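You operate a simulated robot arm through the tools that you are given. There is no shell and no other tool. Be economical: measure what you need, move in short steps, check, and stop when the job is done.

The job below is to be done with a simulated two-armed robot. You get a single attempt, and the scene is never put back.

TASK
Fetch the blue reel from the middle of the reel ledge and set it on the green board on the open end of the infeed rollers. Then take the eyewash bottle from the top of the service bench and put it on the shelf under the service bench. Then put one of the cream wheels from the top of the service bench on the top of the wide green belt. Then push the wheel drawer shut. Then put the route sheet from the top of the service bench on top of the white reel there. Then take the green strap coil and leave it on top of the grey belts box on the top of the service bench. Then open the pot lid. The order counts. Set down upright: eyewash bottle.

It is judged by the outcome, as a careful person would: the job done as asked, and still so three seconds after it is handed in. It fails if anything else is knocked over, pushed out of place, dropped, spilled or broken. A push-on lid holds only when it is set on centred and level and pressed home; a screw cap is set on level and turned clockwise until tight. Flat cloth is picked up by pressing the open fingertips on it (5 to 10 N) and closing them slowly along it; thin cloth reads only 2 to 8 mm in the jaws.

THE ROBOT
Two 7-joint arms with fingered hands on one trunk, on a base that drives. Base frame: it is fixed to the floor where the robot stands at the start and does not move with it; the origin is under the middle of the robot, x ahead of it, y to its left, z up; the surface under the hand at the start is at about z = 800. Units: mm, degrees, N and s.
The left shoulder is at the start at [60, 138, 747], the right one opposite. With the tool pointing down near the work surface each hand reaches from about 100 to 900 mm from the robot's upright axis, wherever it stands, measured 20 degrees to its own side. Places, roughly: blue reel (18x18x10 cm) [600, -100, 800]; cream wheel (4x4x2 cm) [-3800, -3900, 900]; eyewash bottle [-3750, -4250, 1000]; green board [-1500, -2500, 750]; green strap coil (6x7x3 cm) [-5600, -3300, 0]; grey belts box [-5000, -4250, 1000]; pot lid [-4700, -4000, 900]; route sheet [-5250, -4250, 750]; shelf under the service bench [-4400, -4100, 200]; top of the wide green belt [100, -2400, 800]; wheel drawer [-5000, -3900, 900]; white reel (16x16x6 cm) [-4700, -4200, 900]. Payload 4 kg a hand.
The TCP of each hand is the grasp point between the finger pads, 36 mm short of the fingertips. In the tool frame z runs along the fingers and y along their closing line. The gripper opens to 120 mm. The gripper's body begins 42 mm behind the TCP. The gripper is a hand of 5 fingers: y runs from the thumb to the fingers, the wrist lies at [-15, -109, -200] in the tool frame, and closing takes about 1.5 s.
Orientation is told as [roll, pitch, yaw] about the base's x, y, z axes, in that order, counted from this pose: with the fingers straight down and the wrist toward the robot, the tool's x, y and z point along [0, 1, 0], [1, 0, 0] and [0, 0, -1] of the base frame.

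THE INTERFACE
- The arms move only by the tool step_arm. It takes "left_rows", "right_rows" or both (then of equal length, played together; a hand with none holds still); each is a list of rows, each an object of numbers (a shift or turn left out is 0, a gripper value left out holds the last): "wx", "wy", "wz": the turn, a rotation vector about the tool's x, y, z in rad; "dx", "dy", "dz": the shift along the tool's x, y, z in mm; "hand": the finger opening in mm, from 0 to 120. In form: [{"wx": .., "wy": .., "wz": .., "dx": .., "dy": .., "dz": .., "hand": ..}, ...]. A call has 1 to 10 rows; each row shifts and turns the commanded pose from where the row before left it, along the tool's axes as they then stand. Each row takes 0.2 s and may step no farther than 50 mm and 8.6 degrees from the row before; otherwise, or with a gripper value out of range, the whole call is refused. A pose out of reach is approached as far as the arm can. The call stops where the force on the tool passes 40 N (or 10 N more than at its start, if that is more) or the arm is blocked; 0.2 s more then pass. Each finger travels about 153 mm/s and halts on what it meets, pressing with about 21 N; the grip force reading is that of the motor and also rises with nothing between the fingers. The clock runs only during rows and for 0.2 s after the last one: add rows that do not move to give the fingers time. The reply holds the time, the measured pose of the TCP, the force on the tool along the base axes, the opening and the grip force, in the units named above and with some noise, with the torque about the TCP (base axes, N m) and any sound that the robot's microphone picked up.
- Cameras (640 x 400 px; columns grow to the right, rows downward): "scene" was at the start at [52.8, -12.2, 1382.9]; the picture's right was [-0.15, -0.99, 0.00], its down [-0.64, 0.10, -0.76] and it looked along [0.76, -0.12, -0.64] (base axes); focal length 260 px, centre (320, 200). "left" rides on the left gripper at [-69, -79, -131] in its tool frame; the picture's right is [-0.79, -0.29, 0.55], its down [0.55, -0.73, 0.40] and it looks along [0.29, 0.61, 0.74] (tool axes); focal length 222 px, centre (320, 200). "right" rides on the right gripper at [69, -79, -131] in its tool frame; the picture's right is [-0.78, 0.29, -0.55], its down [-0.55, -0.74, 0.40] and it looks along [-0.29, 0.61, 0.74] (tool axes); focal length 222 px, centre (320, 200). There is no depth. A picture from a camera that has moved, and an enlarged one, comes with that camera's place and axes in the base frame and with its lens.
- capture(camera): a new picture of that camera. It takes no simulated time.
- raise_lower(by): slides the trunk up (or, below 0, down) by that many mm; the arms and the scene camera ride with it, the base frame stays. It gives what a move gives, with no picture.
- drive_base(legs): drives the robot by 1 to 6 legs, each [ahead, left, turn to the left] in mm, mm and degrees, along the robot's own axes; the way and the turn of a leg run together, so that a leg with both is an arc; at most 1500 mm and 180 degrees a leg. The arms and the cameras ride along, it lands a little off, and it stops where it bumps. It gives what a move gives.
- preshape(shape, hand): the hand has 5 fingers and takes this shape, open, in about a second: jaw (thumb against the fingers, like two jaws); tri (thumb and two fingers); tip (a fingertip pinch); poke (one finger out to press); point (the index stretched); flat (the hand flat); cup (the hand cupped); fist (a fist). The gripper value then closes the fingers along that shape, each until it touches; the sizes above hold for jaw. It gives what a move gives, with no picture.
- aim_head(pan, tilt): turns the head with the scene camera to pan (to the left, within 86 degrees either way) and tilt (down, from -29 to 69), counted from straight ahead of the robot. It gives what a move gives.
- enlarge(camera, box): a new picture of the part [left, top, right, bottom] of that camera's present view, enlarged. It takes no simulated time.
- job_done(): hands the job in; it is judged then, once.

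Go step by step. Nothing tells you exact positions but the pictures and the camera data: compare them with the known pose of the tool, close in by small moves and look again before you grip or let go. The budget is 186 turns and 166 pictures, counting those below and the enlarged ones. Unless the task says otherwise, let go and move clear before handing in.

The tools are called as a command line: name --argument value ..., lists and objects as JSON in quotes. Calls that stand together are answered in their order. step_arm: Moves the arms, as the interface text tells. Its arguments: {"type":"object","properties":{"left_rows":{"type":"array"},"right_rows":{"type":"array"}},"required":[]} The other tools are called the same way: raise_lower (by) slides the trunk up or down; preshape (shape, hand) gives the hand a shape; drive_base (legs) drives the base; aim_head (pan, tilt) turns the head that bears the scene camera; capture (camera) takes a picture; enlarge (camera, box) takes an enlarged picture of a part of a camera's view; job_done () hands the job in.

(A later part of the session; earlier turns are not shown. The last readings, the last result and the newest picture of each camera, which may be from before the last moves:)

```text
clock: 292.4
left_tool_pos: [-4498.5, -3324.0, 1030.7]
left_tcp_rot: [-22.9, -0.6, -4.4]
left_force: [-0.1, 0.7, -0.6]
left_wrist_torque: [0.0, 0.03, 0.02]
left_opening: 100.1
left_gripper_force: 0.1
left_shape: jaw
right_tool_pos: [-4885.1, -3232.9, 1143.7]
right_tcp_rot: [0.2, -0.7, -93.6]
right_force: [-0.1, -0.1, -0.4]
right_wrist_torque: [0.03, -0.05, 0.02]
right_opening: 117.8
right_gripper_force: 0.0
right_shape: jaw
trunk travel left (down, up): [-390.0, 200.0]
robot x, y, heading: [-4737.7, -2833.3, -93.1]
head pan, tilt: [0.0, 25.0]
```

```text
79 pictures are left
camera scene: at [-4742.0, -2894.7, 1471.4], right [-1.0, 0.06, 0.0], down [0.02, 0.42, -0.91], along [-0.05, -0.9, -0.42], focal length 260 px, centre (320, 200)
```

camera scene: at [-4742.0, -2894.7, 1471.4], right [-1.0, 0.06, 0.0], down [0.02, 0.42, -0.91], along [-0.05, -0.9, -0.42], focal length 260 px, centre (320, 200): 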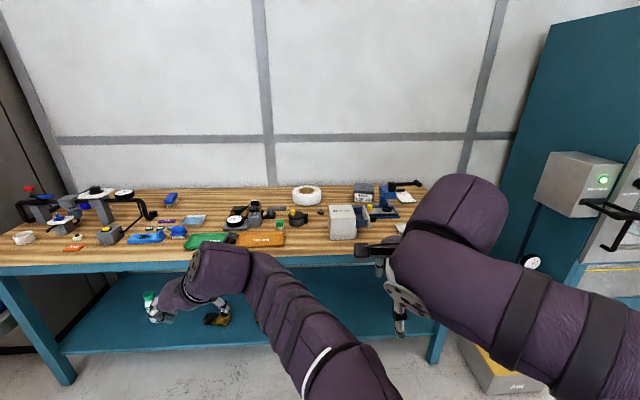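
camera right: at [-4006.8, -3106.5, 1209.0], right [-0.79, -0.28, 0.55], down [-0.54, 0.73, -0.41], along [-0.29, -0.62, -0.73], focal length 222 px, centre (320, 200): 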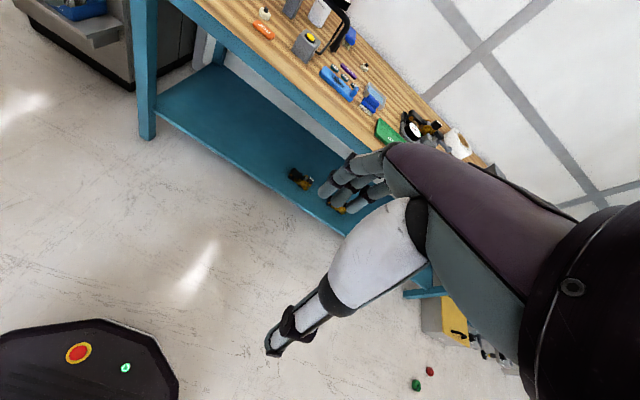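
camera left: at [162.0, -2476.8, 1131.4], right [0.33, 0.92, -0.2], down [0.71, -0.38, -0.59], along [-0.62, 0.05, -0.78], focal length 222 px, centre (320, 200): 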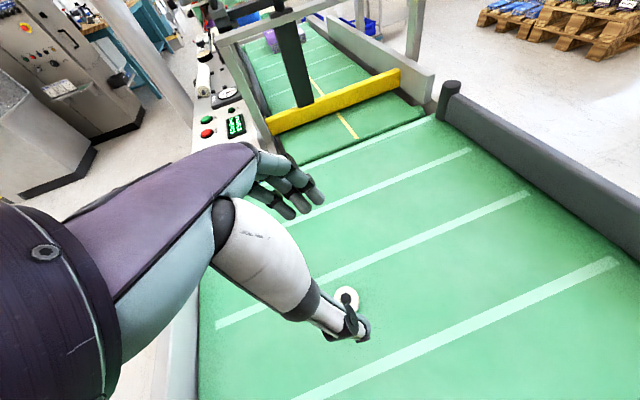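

The bottle still stands on the shelf. I'll move closer to the SPARES box and look at the drawer.

drive_base --legs '[[0, -230, 3.1], [320, 0, 0]]'

aim_head --pan 0 --tilt 40

capture --camera "scene"

capture --camera "right"

```text
clock: 295.9
left_tool_pos: [-4698.6, -3625.4, 1029.9]
left_tcp_rot: [-22.9, -0.6, -0.7]
left_force: [-0.1, 0.6, 0.1]
left_wrist_torque: [0.0, 0.0, 0.0]
left_opening: 99.9
left_gripper_force: 0.1
left_shape: jaw
right_tool_pos: [-5090.3, -3559.8, 1143.2]
right_tcp_rot: [0.2, -0.8, -90.0]
right_force: [0.6, -0.3, -0.7]
right_wrist_torque: [0.02, -0.01, 0.02]
right_opening: 117.8
right_gripper_force: 0.0
right_shape: jaw
trunk travel left (down, up): [-390.0, 200.0]
robot x, y, heading: [-4972.1, -3156.0, -89.9]
head pan, tilt: [0.0, 25.0]
```

```text
clock: 296.7
left_tool_pos: [-4698.8, -3624.6, 1030.0]
left_tcp_rot: [-23.0, -0.5, -0.7]
left_force: [0.2, 0.7, -0.4]
left_wrist_torque: [-0.01, -0.01, 0.0]
left_opening: 100.0
left_gripper_force: 0.0
left_shape: jaw
right_tool_pos: [-5090.1, -3559.3, 1143.1]
right_tcp_rot: [0.2, -0.7, -89.9]
right_force: [-1.1, -0.2, 1.4]
right_wrist_torque: [0.01, -0.04, -0.03]
right_opening: 117.5
right_gripper_force: 0.1
right_shape: jaw
trunk travel left (down, up): [-390.0, 200.0]
robot x, y, heading: [-4966.6, -3151.3, -89.7]
head pan, tilt: [0.0, 40.0]
```

```text
78 pictures are left
camera scene: at [-4969.0, -3205.3, 1448.2], right [-1.0, -0.01, 0.0], down [0.0, 0.64, -0.77], along [0.0, -0.77, -0.64], focal length 260 px, centre (320, 200)
```

scene: 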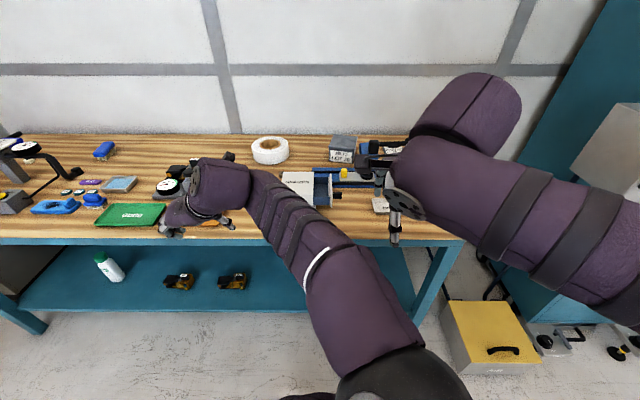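

```text
77 pictures are left
camera right: at [-5021.5, -3478.1, 1273.9], right [-0.79, -0.29, 0.55], down [-0.55, 0.73, -0.41], along [-0.28, -0.62, -0.73], focal length 222 px, centre (320, 200)
```

right: 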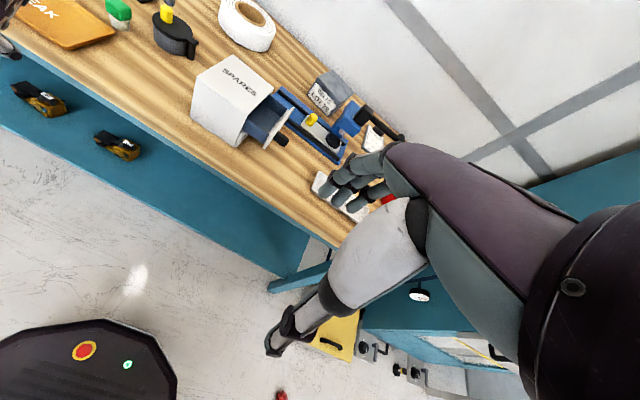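

enlarge --camera "right" --box '[170, 20, 390, 160]'

enlarge --camera "scene" --box '[230, 110, 430, 230]'

```text
2.86 times, centred on (280, 90) of right
camera zoom: at [-5021.5, -3478.1, 1273.9], right [-0.79, -0.29, 0.55], down [-0.55, 0.73, -0.41], along [-0.28, -0.62, -0.73], focal length 635 px, centre (434, 514)
```

zoom: 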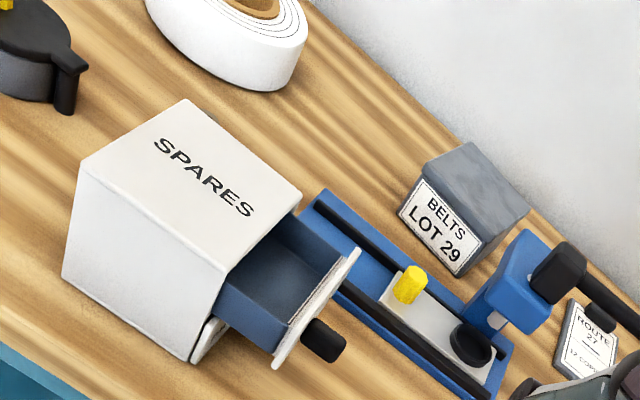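

```text
3.20 times, centred on (330, 170) of scene
camera zoom: at [-4969.0, -3205.3, 1448.2], right [-1.0, -0.01, 0.0], down [0.0, 0.64, -0.77], along [0.0, -0.77, -0.64], focal length 831 px, centre (288, 296)
```

zoom: 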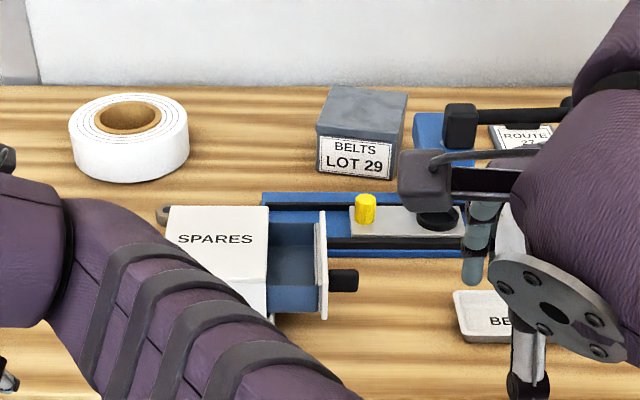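

The SPARES box's upper drawer slides out along -x; its black knob is near [-5030, -3888, 898], with about 60 mm to go. I'll bring the right hand, closed, down on the -x side of the knob.

step_arm --right_rows '[{"dx": -4, "dy": 41, "dz": 8, "hand": 60}, {"dx": -4, "dy": 41, "dz": 8, "hand": 30}, {"dx": -4, "dy": 41, "dz": 8, "hand": 0}, {"dx": -4, "dy": 41, "dz": 8}, {"dx": -4, "dy": 41, "dz": 8}, {"dx": -4, "dy": 41, "dz": 8}, {"dx": -4, "dy": 41, "dz": 8}, {"dx": -4, "dy": 41, "dz": 8}]'

capture --camera "right"

enlarge --camera "scene" --box '[230, 70, 430, 230]'

```text
clock: 298.5
left_tool_pos: [-4700.2, -3625.6, 1030.3]
left_tcp_rot: [-22.9, -0.6, -0.7]
left_force: [0.2, -1.1, -0.2]
left_wrist_torque: [-0.01, -0.02, 0.01]
left_opening: 100.0
left_gripper_force: 0.0
left_shape: jaw
right_tool_pos: [-5120.7, -3889.9, 1082.7]
right_tcp_rot: [0.3, -0.8, -89.9]
right_force: [0.6, -0.2, -0.5]
right_wrist_torque: [0.02, 0.01, -0.03]
right_opening: 0.0
right_gripper_force: 20.8
right_shape: jaw
trunk travel left (down, up): [-390.0, 200.0]
robot x, y, heading: [-4964.9, -3149.9, -89.9]
head pan, tilt: [0.0, 40.0]
```

```text
74 pictures are left
camera right: at [-5052.5, -3809.4, 1214.0], right [-0.79, -0.29, 0.55], down [-0.55, 0.73, -0.41], along [-0.28, -0.62, -0.73], focal length 222 px, centre (320, 200)
```

right: 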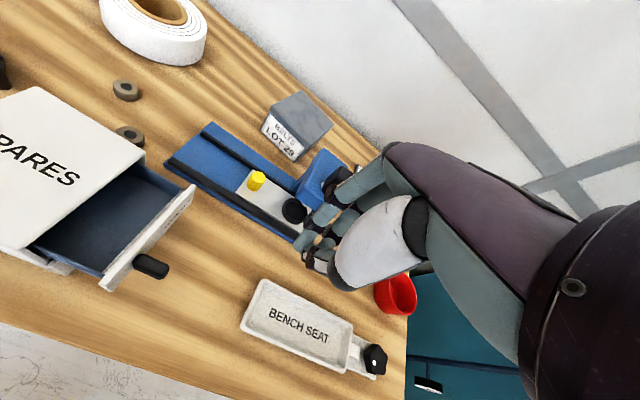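

```text
2.50 times, centred on (330, 150) of scene
camera zoom: at [-4968.9, -3206.3, 1448.1], right [-1.0, -0.01, 0.0], down [0.0, 0.64, -0.77], along [0.0, -0.77, -0.64], focal length 649 px, centre (295, 325)
```

zoom: 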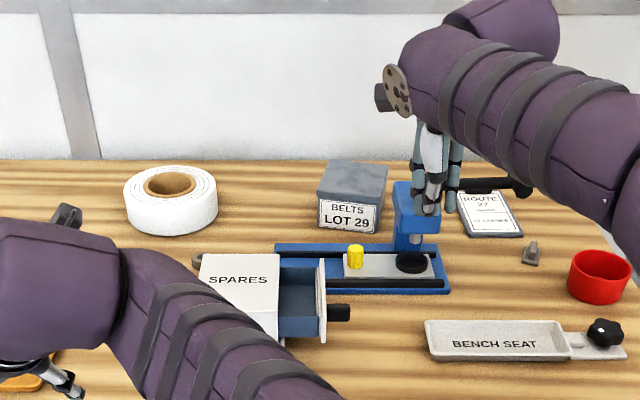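

Knob refined to about [-5020, -3858, 925]. Lower the closed hand beside it on the -x side.

step_arm --right_rows '[{"dx": 5, "dy": -7, "dz": 36}, {"dx": 5, "dy": -7, "dz": 36}, {"dx": 0, "dy": -7, "dz": 36}, {"dx": 0, "dy": -7, "dz": 36}, {}]'

capture --camera "right"

enlarge --camera "scene" --box '[230, 100, 430, 240]'

```text
clock: 299.7
left_tool_pos: [-4699.3, -3625.5, 1030.9]
left_tcp_rot: [-22.8, -0.6, -0.6]
left_force: [0.2, -0.3, -1.7]
left_wrist_torque: [0.03, -0.02, -0.04]
left_opening: 100.0
left_gripper_force: 0.1
left_shape: jaw
right_tool_pos: [-5113.5, -3863.7, 939.7]
right_tcp_rot: [0.2, -0.8, -89.9]
right_force: [0.2, 0.8, -0.7]
right_wrist_torque: [-0.03, 0.02, 0.03]
right_opening: 0.1
right_gripper_force: 21.2
right_shape: jaw
trunk travel left (down, up): [-390.0, 200.0]
robot x, y, heading: [-4970.4, -3152.8, -89.7]
head pan, tilt: [0.0, 40.0]
```

```text
72 pictures are left
camera right: at [-5045.3, -3783.3, 1069.8], right [-0.79, -0.28, 0.55], down [-0.55, 0.73, -0.41], along [-0.28, -0.62, -0.73], focal length 222 px, centre (320, 200)
```

right: 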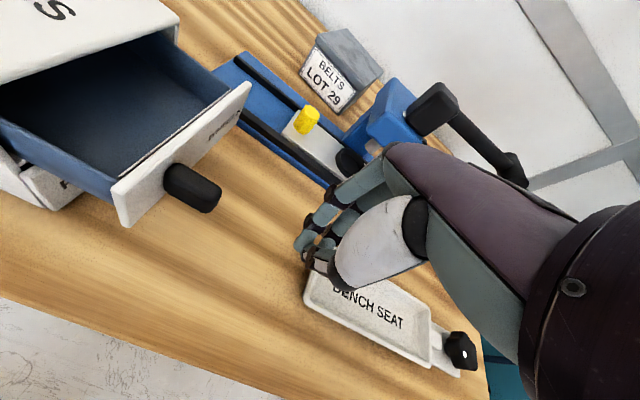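

```text
2.86 times, centred on (330, 170) of scene
camera zoom: at [-4969.0, -3205.4, 1448.2], right [-1.0, -0.01, 0.0], down [0.0, 0.64, -0.77], along [0.0, -0.77, -0.64], focal length 742 px, centre (291, 286)
```

zoom: 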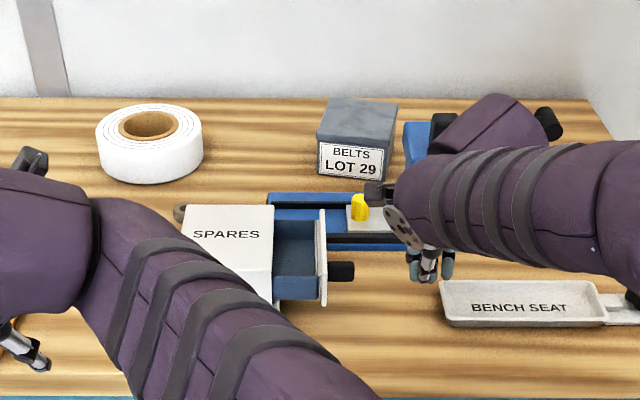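

Level with the knob. Push along +x in small steps.

step_arm --right_rows '[{"dx": 15, "dy": -5}, {"dx": 15}, {"dx": 12}, {"dx": 10}, {"dx": 8}, {"dx": 8}, {"dx": 8}]'

enlarge --camera "scene" --box '[230, 100, 430, 240]'

```text
clock: 301.3
left_tool_pos: [-4699.1, -3624.5, 1030.5]
left_tcp_rot: [-22.9, -0.6, -0.8]
left_force: [0.3, -0.1, 0.0]
left_wrist_torque: [-0.03, -0.02, 0.02]
left_opening: 100.1
left_gripper_force: 0.0
left_shape: jaw
right_tool_pos: [-5033.6, -3855.8, 939.9]
right_tcp_rot: [0.2, -0.8, -89.7]
right_force: [-1.0, -0.4, -1.3]
right_wrist_torque: [0.0, 0.01, 0.01]
right_opening: 0.1
right_gripper_force: 21.2
right_shape: jaw
trunk travel left (down, up): [-390.0, 200.0]
robot x, y, heading: [-4965.0, -3150.2, -89.6]
head pan, tilt: [0.0, 40.0]
```

```text
2.86 times, centred on (330, 170) of scene
camera zoom: at [-4968.8, -3205.5, 1448.1], right [-1.0, -0.01, 0.0], down [0.0, 0.64, -0.77], along [0.0, -0.77, -0.64], focal length 742 px, centre (291, 286)
```

zoom: 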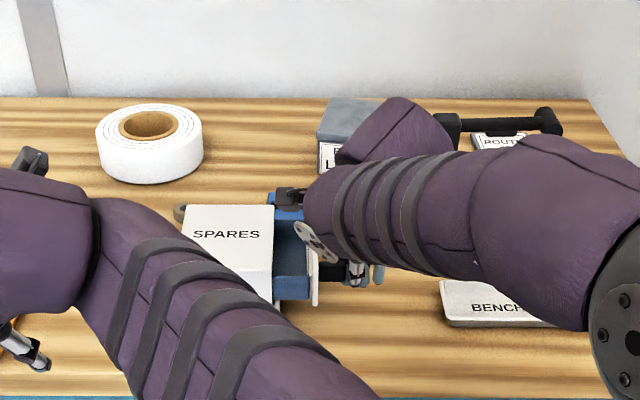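

The drawer is moving (box still). Continue pushing.

step_arm --right_rows '[{"dx": 8}, {"dx": 8}, {"dx": 8}, {"dx": 6}, {"dx": 5}, {"dx": 4}, {"dx": 3}]'

enlarge --camera "scene" --box '[230, 100, 430, 240]'

```text
clock: 302.9
left_tool_pos: [-4699.7, -3626.1, 1029.2]
left_tcp_rot: [-22.9, -0.7, -0.6]
left_force: [-0.1, -0.2, 0.6]
left_wrist_torque: [0.04, 0.0, -0.05]
left_opening: 100.0
left_gripper_force: 0.1
left_shape: jaw
right_tool_pos: [-4993.3, -3856.2, 941.7]
right_tcp_rot: [0.3, -0.8, -89.9]
right_force: [0.5, 0.2, -0.1]
right_wrist_torque: [-0.01, 0.0, 0.04]
right_opening: 0.3
right_gripper_force: 20.3
right_shape: jaw
trunk travel left (down, up): [-390.0, 200.0]
robot x, y, heading: [-4971.5, -3153.3, -89.7]
head pan, tilt: [0.0, 40.0]
```

```text
2.86 times, centred on (330, 170) of scene
camera zoom: at [-4969.0, -3205.4, 1448.2], right [-1.0, -0.01, 0.0], down [0.0, 0.64, -0.77], along [0.0, -0.77, -0.64], focal length 742 px, centre (291, 286)
```

zoom: 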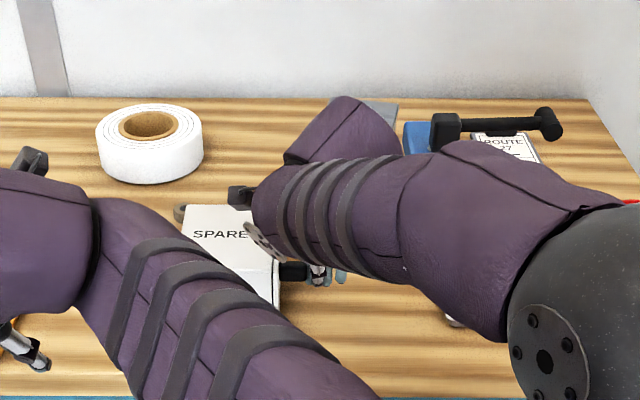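

Almost shut. A few more small steps until the force rises.

step_arm --right_rows '[{"dx": 3}, {"dx": 3}, {"dx": 3}, {"dx": 3}]'

capture --camera "right"

```text
clock: 303.9
left_tool_pos: [-4701.2, -3625.3, 1030.6]
left_tcp_rot: [-22.9, -0.6, -0.9]
left_force: [-0.6, 0.3, -0.6]
left_wrist_torque: [-0.02, 0.01, 0.01]
left_opening: 99.6
left_gripper_force: 0.1
left_shape: jaw
right_tool_pos: [-4986.3, -3855.0, 939.2]
right_tcp_rot: [0.1, -0.7, -90.1]
right_force: [-15.6, -0.2, 1.3]
right_wrist_torque: [-0.01, 0.1, 0.17]
right_opening: 0.0
right_gripper_force: 21.4
right_shape: jaw
trunk travel left (down, up): [-390.0, 200.0]
robot x, y, heading: [-4969.3, -3149.1, -89.9]
head pan, tilt: [0.0, 40.0]
```

```text
68 pictures are left
camera right: at [-4917.0, -3776.1, 1070.2], right [-0.79, -0.28, 0.55], down [-0.55, 0.73, -0.41], along [-0.29, -0.62, -0.73], focal length 222 px, centre (320, 200)
```

right: 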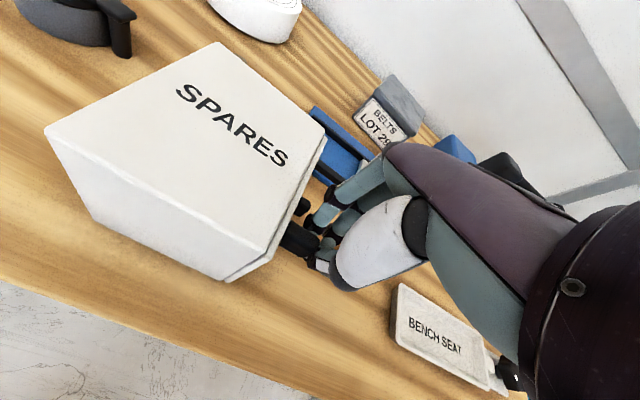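

The drawer is shut (firm stop at 15 N, plate flush). Back the hand off, raise it, and look at the route sheet.

step_arm --right_rows '[{"dx": -15}, {"dx": -30}, {"dx": -30}, {"dx": -10, "dz": -40}, {"dz": -45}, {"dz": -45}, {"dz": -45}, {"dy": -45}, {"dy": -45}, {"dy": -45, "hand": 60}]'

drive_base --legs '[[0, -100, 0], [120, 0, 0]]'

aim_head --pan -15 --tilt 32

capture --camera "right"

capture --camera "scene"

```text
clock: 306.1
left_tool_pos: [-4699.5, -3625.4, 1029.9]
left_tcp_rot: [-22.9, -0.5, -0.7]
left_force: [0.0, -0.1, -0.2]
left_wrist_torque: [0.02, -0.01, 0.0]
left_opening: 100.2
left_gripper_force: 0.1
left_shape: jaw
right_tool_pos: [-5068.1, -3718.1, 1112.6]
right_tcp_rot: [0.3, -0.9, -89.9]
right_force: [1.1, -0.6, 0.5]
right_wrist_torque: [0.0, -0.03, 0.05]
right_opening: 59.5
right_gripper_force: 0.1
right_shape: jaw
trunk travel left (down, up): [-390.0, 200.0]
robot x, y, heading: [-4964.1, -3152.1, -89.6]
head pan, tilt: [0.0, 40.0]
```

```text
clock: 308.1
left_tool_pos: [-4801.7, -3748.1, 1031.0]
left_tcp_rot: [-22.9, -0.6, -1.0]
left_force: [0.4, -0.2, -0.8]
left_wrist_torque: [0.0, 0.01, 0.01]
left_opening: 100.0
left_gripper_force: 0.0
left_shape: jaw
right_tool_pos: [-5173.0, -3839.8, 1112.1]
right_tcp_rot: [0.2, -0.7, -90.1]
right_force: [-0.7, -0.5, -1.0]
right_wrist_torque: [0.04, -0.04, 0.0]
right_opening: 59.8
right_gripper_force: 0.1
right_shape: jaw
trunk travel left (down, up): [-390.0, 200.0]
robot x, y, heading: [-5069.0, -3273.8, -89.9]
head pan, tilt: [0.0, 40.0]
```

```text
clock: 308.8
left_tool_pos: [-4802.5, -3747.1, 1030.4]
left_tcp_rot: [-22.9, -0.6, -1.0]
left_force: [-0.1, 0.7, 0.5]
left_wrist_torque: [0.0, -0.02, 0.01]
left_opening: 99.8
left_gripper_force: 0.0
left_shape: jaw
right_tool_pos: [-5172.7, -3838.8, 1112.3]
right_tcp_rot: [0.3, -0.7, -90.1]
right_force: [0.2, -0.1, 0.4]
right_wrist_torque: [0.04, 0.0, -0.02]
right_opening: 59.8
right_gripper_force: 0.2
right_shape: jaw
trunk travel left (down, up): [-390.0, 200.0]
robot x, y, heading: [-5065.9, -3270.7, -90.1]
head pan, tilt: [-15.0, 32.0]
```

```text
67 pictures are left
camera right: at [-5103.9, -3758.1, 1242.8], right [-0.79, -0.28, 0.55], down [-0.55, 0.73, -0.41], along [-0.28, -0.62, -0.73], focal length 222 px, centre (320, 200)
```

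right: 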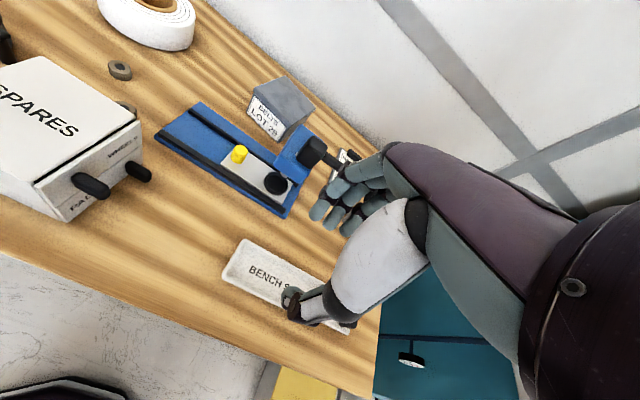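

```text
66 pictures are left
camera scene: at [-5093.8, -3327.5, 1460.3], right [-0.97, 0.26, 0.0], down [0.14, 0.51, -0.85], along [-0.22, -0.82, -0.53], focal length 260 px, centre (320, 200)
```

scene: 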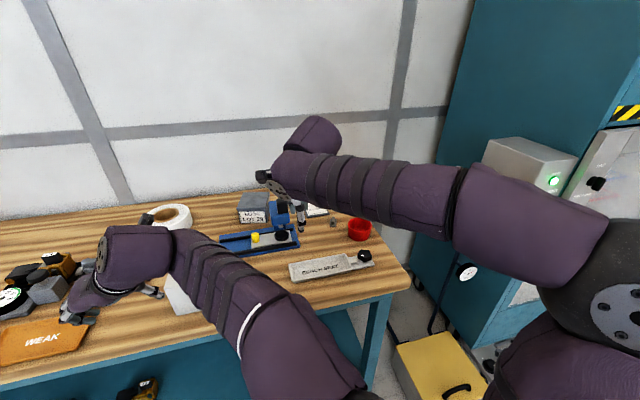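

The drawer fronts are flush. The arm hides the sheet; pull it back and zoom.

step_arm --right_rows '[{"dy": -45}, {"dy": -45}, {"dy": -45}, {"dy": -45}, {"dy": -45}]'

enlarge --camera "scene" --box '[210, 160, 390, 290]'

enlarge --camera "right" --box '[160, 20, 400, 180]'

```text
clock: 310.0
left_tool_pos: [-4802.3, -3745.5, 1030.3]
left_tcp_rot: [-22.9, -0.6, -1.0]
left_force: [0.7, -0.4, 0.2]
left_wrist_torque: [0.0, 0.01, -0.01]
left_opening: 100.0
left_gripper_force: 0.0
left_shape: jaw
right_tool_pos: [-5171.2, -3611.8, 1110.4]
right_tcp_rot: [0.4, -0.8, -90.4]
right_force: [-4.5, -9.3, 5.1]
right_wrist_torque: [1.8, -1.04, -0.39]
right_opening: 60.0
right_gripper_force: 0.0
right_shape: jaw
trunk travel left (down, up): [-390.0, 200.0]
robot x, y, heading: [-5070.8, -3272.0, -90.3]
head pan, tilt: [-15.0, 32.0]
```

```text
3.08 times, centred on (300, 225) of scene
camera zoom: at [-5094.0, -3326.8, 1460.4], right [-0.97, 0.26, 0.0], down [0.14, 0.51, -0.85], along [-0.22, -0.82, -0.53], focal length 799 px, centre (382, 123)
```

zoom: 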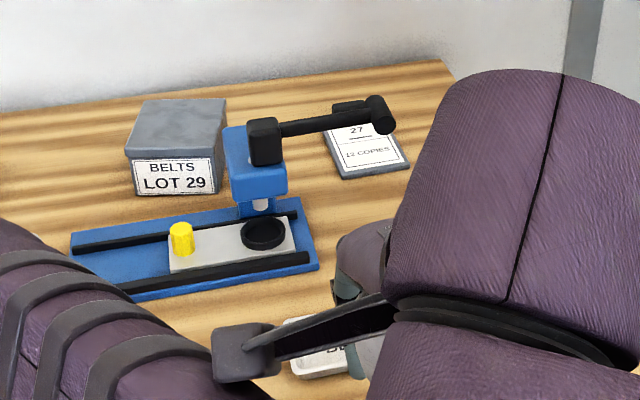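

```text
2.50 times, centred on (280, 100) of right
camera zoom: at [-5101.7, -3531.8, 1240.9], right [-0.79, -0.28, 0.55], down [-0.54, 0.73, -0.41], along [-0.29, -0.62, -0.73], focal length 555 px, centre (420, 450)
```

zoom: 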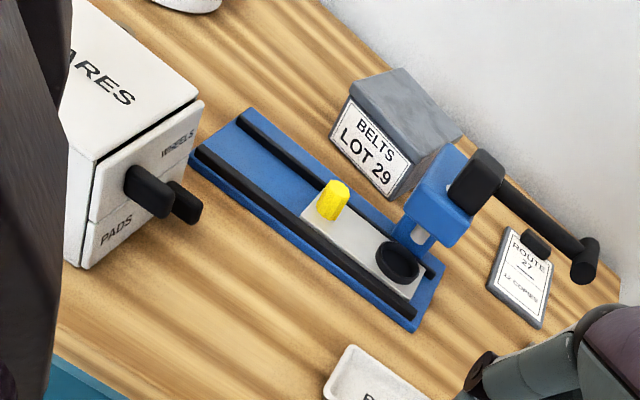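

The route sheet is on a small clipboard, about 95x150 mm, centred near [-5308, -4222], with a press lever at [-5273, -4002, 1030] in front. I'll raise the trunk, turn the right hand so its jaws close along x, and approach from above.

step_arm --right_rows '[{"dy": 40}, {"dy": 40}, {"dy": 40}, {"hand": 120}]'

raise_lower --by 190

step_arm --right_rows '[{"wz": 0.143}, {"wz": 0.143}, {"wz": 0.143}, {"wz": 0.143}, {"wz": 0.143}, {"wz": 0.143}, {"wz": 0.143}, {"wz": 0.143}, {"wz": 0.143}, {"wz": 0.143}]'

step_arm --right_rows '[{"wz": 0.141}, {}]'

drive_base --legs '[[130, 40, 0]]'

capture --camera "right"

capture --camera "scene"

```text
clock: 311.0
left_tool_pos: [-4802.1, -3746.7, 1030.9]
left_tcp_rot: [-22.9, -0.6, -1.1]
left_force: [-0.1, 0.3, -0.1]
left_wrist_torque: [-0.05, 0.0, 0.0]
left_opening: 100.1
left_gripper_force: 0.0
left_shape: jaw
right_tool_pos: [-5170.5, -3733.3, 1111.9]
right_tcp_rot: [0.3, -0.8, -90.2]
right_force: [-0.6, 0.6, -0.8]
right_wrist_torque: [0.0, 0.0, -0.04]
right_opening: 119.9
right_gripper_force: 0.0
right_shape: jaw
trunk travel left (down, up): [-390.0, 200.0]
robot x, y, heading: [-5069.2, -3268.7, -89.9]
head pan, tilt: [-15.0, 32.0]
```

```text
clock: 313.1
left_tool_pos: [-4802.3, -3747.0, 1220.6]
left_tcp_rot: [-22.8, -0.6, -1.0]
left_force: [0.3, -0.4, -0.4]
left_wrist_torque: [-0.01, 0.02, 0.0]
left_opening: 100.2
left_gripper_force: 0.1
left_shape: jaw
right_tool_pos: [-5171.0, -3733.5, 1301.1]
right_tcp_rot: [0.2, -0.8, -90.1]
right_force: [0.6, 0.1, -0.2]
right_wrist_torque: [0.02, 0.0, 0.0]
right_opening: 119.6
right_gripper_force: 0.1
right_shape: jaw
trunk travel left (down, up): [-580.0, 10.0]
robot x, y, heading: [-5071.4, -3271.2, -90.1]
head pan, tilt: [-15.0, 32.0]
```

```text
clock: 315.3
left_tool_pos: [-4803.7, -3748.4, 1220.3]
left_tcp_rot: [-22.9, -0.6, -1.0]
left_force: [-0.1, -0.9, 0.4]
left_wrist_torque: [0.02, -0.04, -0.02]
left_opening: 99.7
left_gripper_force: 0.1
left_shape: jaw
right_tool_pos: [-5171.1, -3733.0, 1301.0]
right_tcp_rot: [0.8, 0.1, -172.1]
right_force: [-0.4, -0.2, 0.2]
right_wrist_torque: [-0.01, 0.0, -0.01]
right_opening: 119.7
right_gripper_force: 0.1
right_shape: jaw
trunk travel left (down, up): [-580.0, 10.0]
robot x, y, heading: [-5073.5, -3269.3, -89.9]
head pan, tilt: [-15.0, 32.0]
```

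```text
clock: 315.9
left_tool_pos: [-4802.8, -3745.7, 1221.8]
left_tcp_rot: [-22.9, -0.6, -1.0]
left_force: [-0.2, 0.5, -0.1]
left_wrist_torque: [0.01, 0.0, 0.0]
left_opening: 100.2
left_gripper_force: 0.1
left_shape: jaw
right_tool_pos: [-5171.9, -3734.4, 1299.9]
right_tcp_rot: [0.8, 0.2, 179.8]
right_force: [0.0, 1.0, 0.0]
right_wrist_torque: [0.01, -0.03, -0.02]
right_opening: 119.6
right_gripper_force: 0.0
right_shape: jaw
trunk travel left (down, up): [-580.0, 10.0]
robot x, y, heading: [-5069.3, -3269.3, -90.1]
head pan, tilt: [-15.0, 32.0]
```

```text
clock: 317.2
left_tool_pos: [-4762.2, -3875.8, 1218.8]
left_tcp_rot: [-22.8, -0.6, -1.0]
left_force: [0.3, -0.8, -0.3]
left_wrist_torque: [0.01, 0.0, 0.0]
left_opening: 100.0
left_gripper_force: 0.0
left_shape: jaw
right_tool_pos: [-5130.5, -3863.2, 1299.0]
right_tcp_rot: [0.6, 0.2, 179.9]
right_force: [-0.1, -0.8, -0.3]
right_wrist_torque: [0.0, 0.02, 0.0]
right_opening: 119.8
right_gripper_force: 0.0
right_shape: jaw
trunk travel left (down, up): [-580.0, 10.0]
robot x, y, heading: [-5029.6, -3399.9, -90.2]
head pan, tilt: [-15.0, 32.0]
```

```text
63 pictures are left
camera right: at [-5052.2, -3931.3, 1432.3], right [-0.29, 0.79, 0.54], down [0.74, 0.54, -0.4], along [-0.61, 0.28, -0.74], focal length 222 px, centre (320, 200)
```

right: 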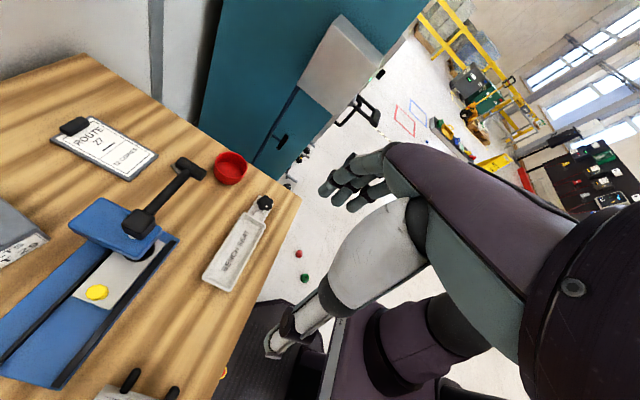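

```text
62 pictures are left
camera scene: at [-5053.5, -3457.0, 1650.3], right [-0.97, 0.26, 0.0], down [0.14, 0.51, -0.85], along [-0.22, -0.82, -0.53], focal length 260 px, centre (320, 200)
```

scene: 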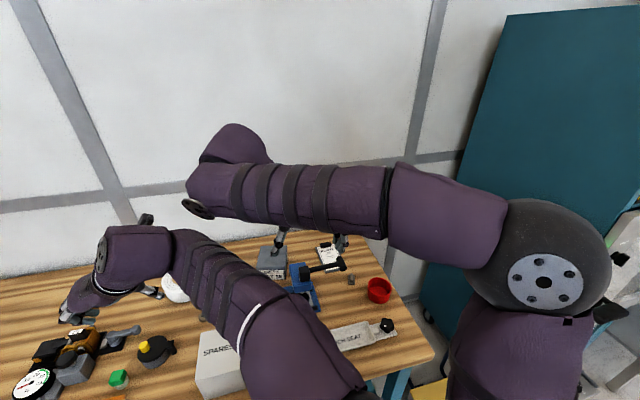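

Now I see the clipboard clearly, centred at about [-5303, -4226]. (A green coil is also visible on the floor near [-5563, -3293].) Move above it.

step_arm --right_rows '[{"dx": 40, "dy": 19, "dz": 11}, {"dx": 40, "dy": 19, "dz": 11}, {"dx": 40, "dy": 19, "dz": 11}, {"dx": 40, "dy": 19, "dz": 11}, {"dx": 40, "dy": 19, "dz": 11}, {"dx": 40, "dy": 19, "dz": 11}, {"dx": 40, "dy": 19, "dz": 11}, {"dx": 40, "dy": 19, "dz": 11}, {"dx": 41, "dy": 20, "dz": 11}, {}]'

capture --camera "right"

capture --camera "scene"

```text
clock: 319.4
left_tool_pos: [-4762.0, -3873.8, 1221.0]
left_tcp_rot: [-22.9, -0.6, -0.9]
left_force: [-0.4, 0.3, 0.3]
left_wrist_torque: [0.0, 0.02, 0.02]
left_opening: 100.1
left_gripper_force: 0.0
left_shape: jaw
right_tool_pos: [-5270.9, -4146.7, 1217.9]
right_tcp_rot: [0.9, 0.3, 180.0]
right_force: [-0.4, 0.0, 0.3]
right_wrist_torque: [-0.02, -0.03, -0.01]
right_opening: 119.8
right_gripper_force: 0.0
right_shape: jaw
right hand out of reach, approached as far as the arm can: row 7, 8, 9
trunk travel left (down, up): [-580.0, 10.0]
robot x, y, heading: [-5029.4, -3395.6, -89.8]
head pan, tilt: [-15.0, 32.0]
```

```text
61 pictures are left
camera right: at [-5192.1, -4215.3, 1350.6], right [-0.29, 0.79, 0.53], down [0.74, 0.54, -0.4], along [-0.61, 0.28, -0.74], focal length 222 px, centre (320, 200)
```

right: 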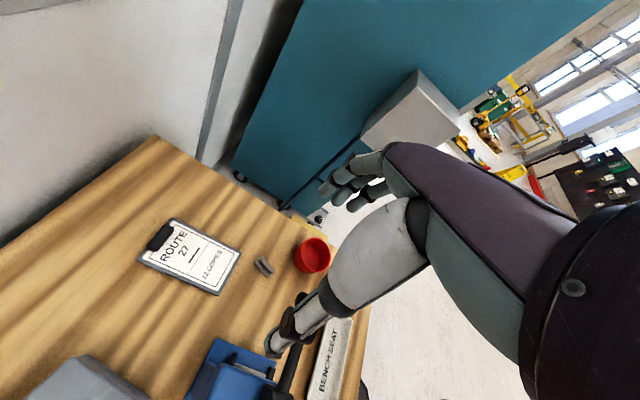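

```text
60 pictures are left
camera scene: at [-5054.0, -3454.7, 1650.3], right [-0.97, 0.26, 0.0], down [0.14, 0.51, -0.85], along [-0.22, -0.82, -0.53], focal length 260 px, centre (320, 200)
```

scene: 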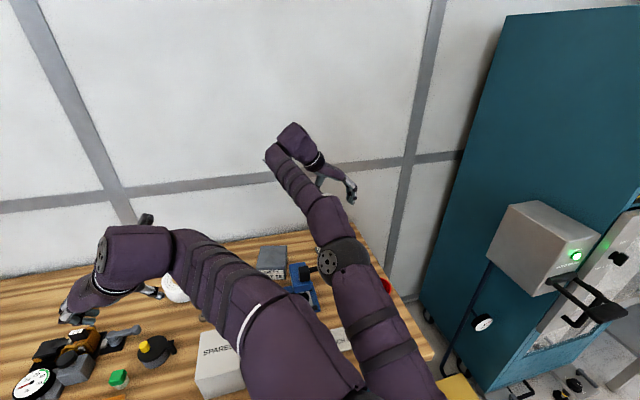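

The hand is at its reach limit up high; lowering will bring it in. Board refined to centre [-5306, -4229], axis-aligned, 92 mm wide. Lower and see.

step_arm --right_rows '[{"dz": 40}, {"dz": 40}, {"dz": 40}, {"dz": 40}, {}]'

capture --camera "scene"

```text
clock: 320.6
left_tool_pos: [-4762.1, -3874.5, 1220.1]
left_tcp_rot: [-23.0, -0.7, -1.0]
left_force: [0.5, -0.9, -0.2]
left_wrist_torque: [0.0, 0.0, 0.01]
left_opening: 100.2
left_gripper_force: 0.1
left_shape: jaw
right_tool_pos: [-5269.8, -4145.6, 1062.8]
right_tcp_rot: [0.8, 0.2, 180.0]
right_force: [-0.1, 0.8, -0.4]
right_wrist_torque: [0.01, 0.01, 0.01]
right_opening: 120.0
right_gripper_force: 0.1
right_shape: jaw
trunk travel left (down, up): [-580.0, 10.0]
robot x, y, heading: [-5032.6, -3398.7, -89.9]
head pan, tilt: [-15.0, 32.0]
```

```text
59 pictures are left
camera scene: at [-5054.2, -3454.5, 1650.4], right [-0.97, 0.26, 0.0], down [0.14, 0.51, -0.85], along [-0.22, -0.82, -0.53], focal length 260 px, centre (320, 200)
```

scene: 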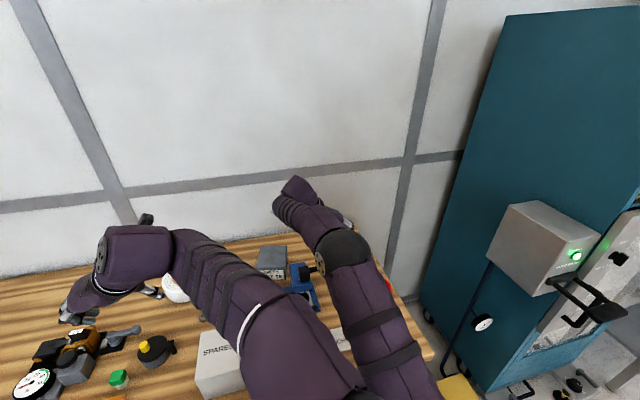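

step_arm --right_rows '[{"dx": 28, "dy": 12, "dz": 25}, {"dx": 28, "dy": 12, "dz": 25}, {"dx": 28, "dy": 12, "dz": 25}, {}]'

capture --camera "right"

capture --camera "scene"

```text
clock: 321.6
left_tool_pos: [-4762.6, -3874.3, 1220.8]
left_tcp_rot: [-22.9, -0.6, -1.0]
left_force: [-0.4, -0.2, -0.2]
left_wrist_torque: [0.0, 0.0, 0.0]
left_opening: 100.0
left_gripper_force: 0.0
left_shape: jaw
right_tool_pos: [-5305.6, -4194.3, 993.2]
right_tcp_rot: [0.8, 0.3, 179.9]
right_force: [-0.2, 0.2, 0.7]
right_wrist_torque: [-0.03, -0.04, 0.01]
right_opening: 120.3
right_gripper_force: 0.1
right_shape: jaw
right hand out of reach, approached as far as the arm can: row 2, 3
trunk travel left (down, up): [-580.0, 10.0]
robot x, y, heading: [-5028.1, -3401.6, -89.8]
head pan, tilt: [-15.0, 32.0]
```

```text
58 pictures are left
camera right: at [-5226.8, -4263.5, 1124.8], right [-0.29, 0.79, 0.54], down [0.74, 0.54, -0.4], along [-0.61, 0.28, -0.74], focal length 222 px, centre (320, 200)
```

right: 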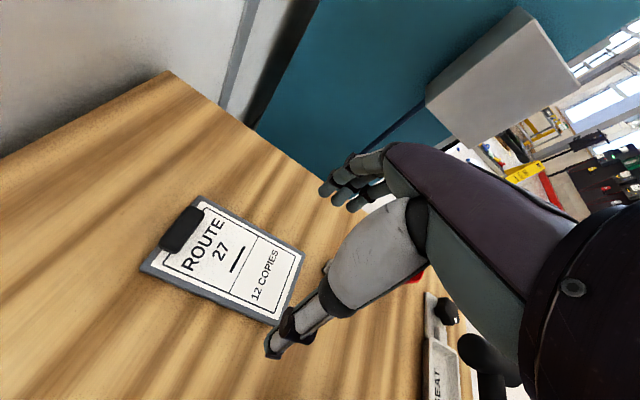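

```text
57 pictures are left
camera scene: at [-5054.4, -3454.6, 1650.4], right [-0.97, 0.26, 0.0], down [0.14, 0.51, -0.85], along [-0.22, -0.82, -0.53], focal length 260 px, centre (320, 200)
```

scene: 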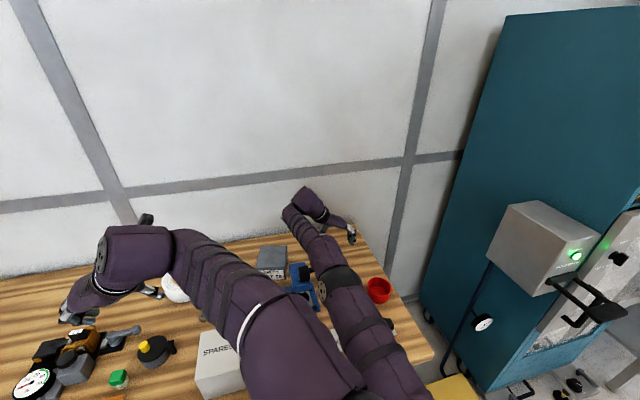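

Lever ball triangulates to [-5284, -4044, 1010], so the forearm (≈1090+) clears it by a few cm. Descend toward the board while extending.

step_arm --right_rows '[{"dz": 20, "dx": 6}, {"dz": 20, "dx": 7}, {"dz": 15, "dx": 7}, {"dz": 10, "dx": 5}, {}]'

capture --camera "right"

enlarge --camera "scene" --box '[230, 160, 410, 300]'

```text
clock: 322.8
left_tool_pos: [-4762.0, -3875.1, 1220.8]
left_tcp_rot: [-22.9, -0.6, -1.0]
left_force: [0.8, -1.0, 0.1]
left_wrist_torque: [0.04, -0.01, 0.02]
left_opening: 100.3
left_gripper_force: 0.0
left_shape: jaw
right_tool_pos: [-5309.1, -4191.7, 946.7]
right_tcp_rot: [0.7, 0.2, 179.9]
right_force: [0.5, -0.5, -0.4]
right_wrist_torque: [-0.02, -0.01, 0.0]
right_opening: 120.0
right_gripper_force: 0.1
right_shape: jaw
right hand out of reach, approached as far as the arm can: row 2, 3, 4
trunk travel left (down, up): [-580.0, 10.0]
robot x, y, heading: [-5029.9, -3399.0, -90.0]
head pan, tilt: [-15.0, 32.0]
```

```text
56 pictures are left
camera right: at [-5230.5, -4260.4, 1078.9], right [-0.29, 0.79, 0.54], down [0.74, 0.54, -0.4], along [-0.61, 0.28, -0.74], focal length 222 px, centre (320, 200)
```

right: 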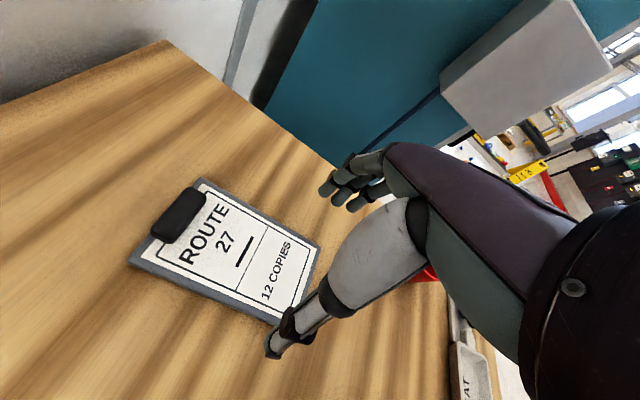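

```text
2.86 times, centred on (320, 230) of scene
camera zoom: at [-5054.0, -3455.3, 1650.3], right [-0.97, 0.26, 0.0], down [0.14, 0.51, -0.85], along [-0.22, -0.82, -0.53], focal length 742 px, centre (320, 114)
```

zoom: 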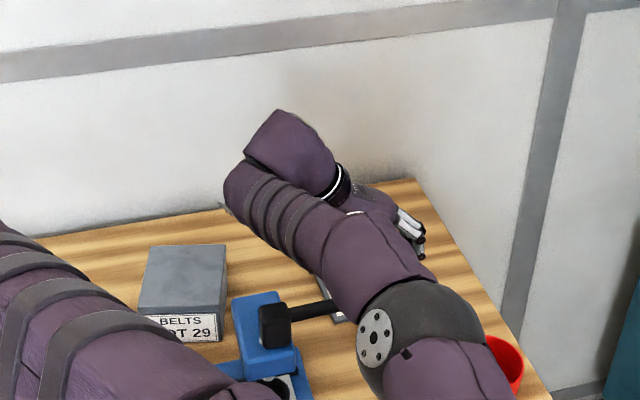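

The forearm would come too close to the lever in this pose. I'll lift, retract and turn the hand the other way round (wrist to the outside), so the forearm stays clear of the lever.

step_arm --right_rows '[{"dz": -40}, {"dz": -40}, {"dz": -40}, {"dz": -40}, {"dx": -45, "dz": -15}, {"dx": -45, "dz": -15}, {"dx": -45, "dz": -15}, {"dx": -45, "dy": 0}, {"dx": -45}, {"dx": -45}]'

step_arm --right_rows '[{"wz": -0.149}, {"wz": -0.149}, {"wz": -0.149}, {"wz": -0.149}, {"wz": -0.149}, {"wz": -0.149}, {"wz": -0.149}, {"wz": -0.149}, {"wz": -0.149}, {"wz": -0.149}]'

step_arm --right_rows '[{"wz": -0.149}, {"wz": -0.149}, {"wz": -0.149}, {"wz": -0.149}, {"wz": -0.149}, {"wz": -0.149}, {"wz": -0.149}, {"wz": -0.149}, {"wz": -0.149}, {"wz": -0.149}]'

step_arm --right_rows '[{"wz": -0.149}, {"wz": -0.012}, {}]'

capture --camera "scene"

```text
clock: 325.0
left_tool_pos: [-4762.8, -3873.5, 1220.5]
left_tcp_rot: [-22.9, -0.6, -1.0]
left_force: [0.5, -0.8, -0.4]
left_wrist_torque: [-0.03, 0.02, -0.01]
left_opening: 100.0
left_gripper_force: 0.1
left_shape: jaw
right_tool_pos: [-5311.9, -4184.6, 1103.6]
right_tcp_rot: [0.9, 0.2, 179.9]
right_force: [-0.1, -0.2, -0.4]
right_wrist_torque: [-0.04, -0.01, 0.0]
right_opening: 120.2
right_gripper_force: 0.1
right_shape: jaw
right hand out of reach, approached as far as the arm can: row 4, 5, 6, 7, 8, 9, 10
trunk travel left (down, up): [-580.0, 10.0]
robot x, y, heading: [-5034.4, -3399.7, -90.1]
head pan, tilt: [-15.0, 32.0]
```

```text
clock: 327.2
left_tool_pos: [-4763.6, -3874.5, 1220.5]
left_tcp_rot: [-22.9, -0.6, -1.0]
left_force: [0.1, 0.1, -0.3]
left_wrist_torque: [0.01, -0.02, -0.02]
left_opening: 100.1
left_gripper_force: 0.0
left_shape: jaw
right_tool_pos: [-5312.9, -4183.9, 1104.8]
right_tcp_rot: [0.4, -0.9, -94.6]
right_force: [-0.5, -0.8, 1.1]
right_wrist_torque: [-0.02, 0.03, -0.01]
right_opening: 119.9
right_gripper_force: 0.1
right_shape: jaw
trunk travel left (down, up): [-580.0, 10.0]
robot x, y, heading: [-5031.6, -3399.0, -89.4]
head pan, tilt: [-15.0, 32.0]
```

```text
clock: 329.4
left_tool_pos: [-4763.6, -3872.8, 1220.4]
left_tcp_rot: [-22.9, -0.7, -1.0]
left_force: [-1.2, -0.4, 0.8]
left_wrist_torque: [-0.01, -0.03, -0.02]
left_opening: 99.9
left_gripper_force: 0.0
left_shape: jaw
right_tool_pos: [-5303.8, -4150.5, 1108.3]
right_tcp_rot: [-1.9, -0.5, -13.3]
right_force: [-0.9, -0.4, 0.7]
right_wrist_torque: [0.03, -0.02, -0.01]
right_opening: 120.0
right_gripper_force: 0.1
right_shape: jaw
right hand out of reach, approached as far as the arm can: row 8, 9, 10
trunk travel left (down, up): [-580.0, 10.0]
robot x, y, heading: [-5025.7, -3395.7, -90.1]
head pan, tilt: [-15.0, 32.0]
```

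```text
clock: 330.2
left_tool_pos: [-4763.2, -3873.6, 1220.2]
left_tcp_rot: [-22.9, -0.7, -0.9]
left_force: [-0.6, -0.7, -0.2]
left_wrist_torque: [0.0, -0.02, 0.0]
left_opening: 99.9
left_gripper_force: 0.0
left_shape: jaw
right_tool_pos: [-5300.9, -4140.3, 1108.9]
right_tcp_rot: [-2.0, -0.1, -3.9]
right_force: [0.1, 0.3, 0.3]
right_wrist_torque: [-0.03, 0.01, 0.0]
right_opening: 119.9
right_gripper_force: 0.1
right_shape: jaw
right hand out of reach, approached as far as the arm can: row 1
trunk travel left (down, up): [-580.0, 10.0]
robot x, y, heading: [-5031.4, -3397.2, -89.7]
head pan, tilt: [-15.0, 32.0]
```

```text
54 pictures are left
camera scene: at [-5054.0, -3454.9, 1650.3], right [-0.97, 0.26, 0.0], down [0.14, 0.51, -0.85], along [-0.22, -0.82, -0.53], focal length 260 px, centre (320, 200)
```

scene: 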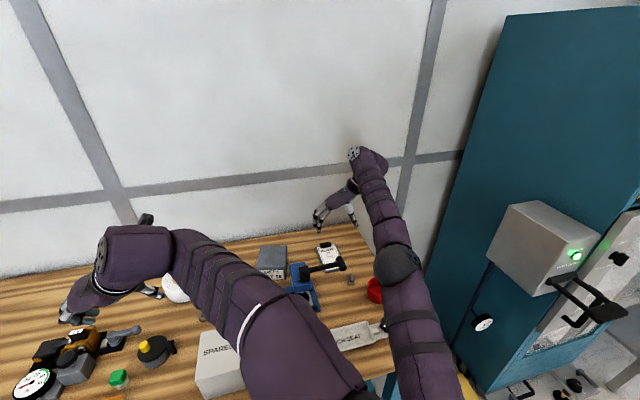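

That works: the wrist is now outside, clear of the lever. Shift the robot 150 mm to the right to gain reach, then realign above the board.

drive_base --legs '[[0, -150, 0]]'

step_arm --right_rows '[{"wz": -0.068, "wy": 0.03, "dy": 37, "dz": 10}, {"dy": 37, "dz": 15}, {"dy": 37, "dz": 15}, {"dy": 37, "dz": 15, "dx": -20}, {"dz": 15, "dx": -30}, {}]'

capture --camera "right"

capture --camera "scene"

```text
clock: 331.6
left_tool_pos: [-4912.6, -3874.4, 1219.6]
left_tcp_rot: [-22.9, -0.7, -0.8]
left_force: [0.1, 0.1, 0.2]
left_wrist_torque: [0.01, -0.03, 0.01]
left_opening: 99.9
left_gripper_force: 0.1
left_shape: jaw
right_tool_pos: [-5451.7, -4142.1, 1108.2]
right_tcp_rot: [-2.0, -0.2, -3.8]
right_force: [0.2, -1.0, -0.1]
right_wrist_torque: [-0.01, -0.03, -0.01]
right_opening: 119.8
right_gripper_force: 0.0
right_shape: jaw
trunk travel left (down, up): [-580.0, 10.0]
robot x, y, heading: [-5179.8, -3397.6, -89.6]
head pan, tilt: [-15.0, 32.0]
```

```text
clock: 333.0
left_tool_pos: [-4911.6, -3874.2, 1220.1]
left_tcp_rot: [-22.8, -0.5, -0.8]
left_force: [-1.0, -0.5, 0.8]
left_wrist_torque: [0.02, -0.02, 0.0]
left_opening: 100.0
left_gripper_force: 0.1
left_shape: jaw
right_tool_pos: [-5307.0, -4157.2, 1046.4]
right_tcp_rot: [0.1, 0.0, 0.4]
right_force: [-0.2, -0.3, -0.4]
right_wrist_torque: [0.01, 0.0, -0.03]
right_opening: 120.0
right_gripper_force: 0.0
right_shape: jaw
right hand out of reach, approached as far as the arm can: row 1, 3, 4, 5
trunk travel left (down, up): [-580.0, 10.0]
robot x, y, heading: [-5179.6, -3398.8, -90.1]
head pan, tilt: [-15.0, 32.0]
```

```text
53 pictures are left
camera right: at [-5387.0, -4088.6, 1177.9], right [0.3, -0.78, 0.55], down [-0.73, -0.55, -0.4], along [0.61, -0.28, -0.74], focal length 222 px, centre (320, 200)
```

right: 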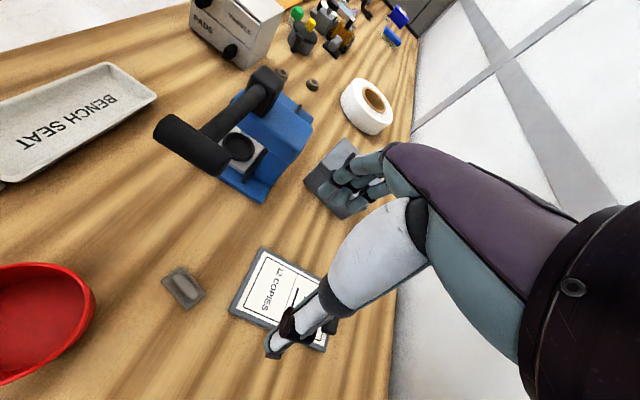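

```text
52 pictures are left
camera scene: at [-5205.5, -3456.4, 1650.3], right [-0.97, 0.25, 0.0], down [0.14, 0.51, -0.85], along [-0.22, -0.82, -0.53], focal length 260 px, centre (320, 200)
```

scene: 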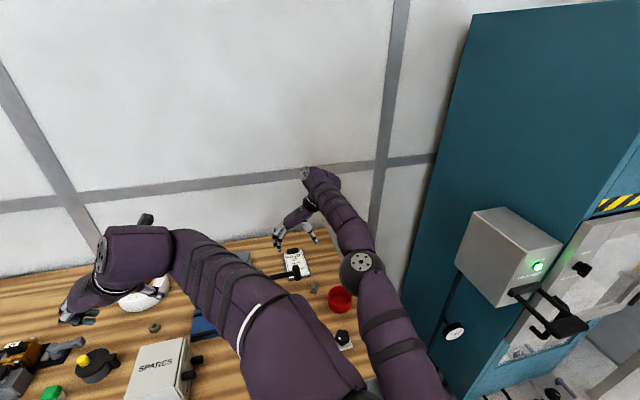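

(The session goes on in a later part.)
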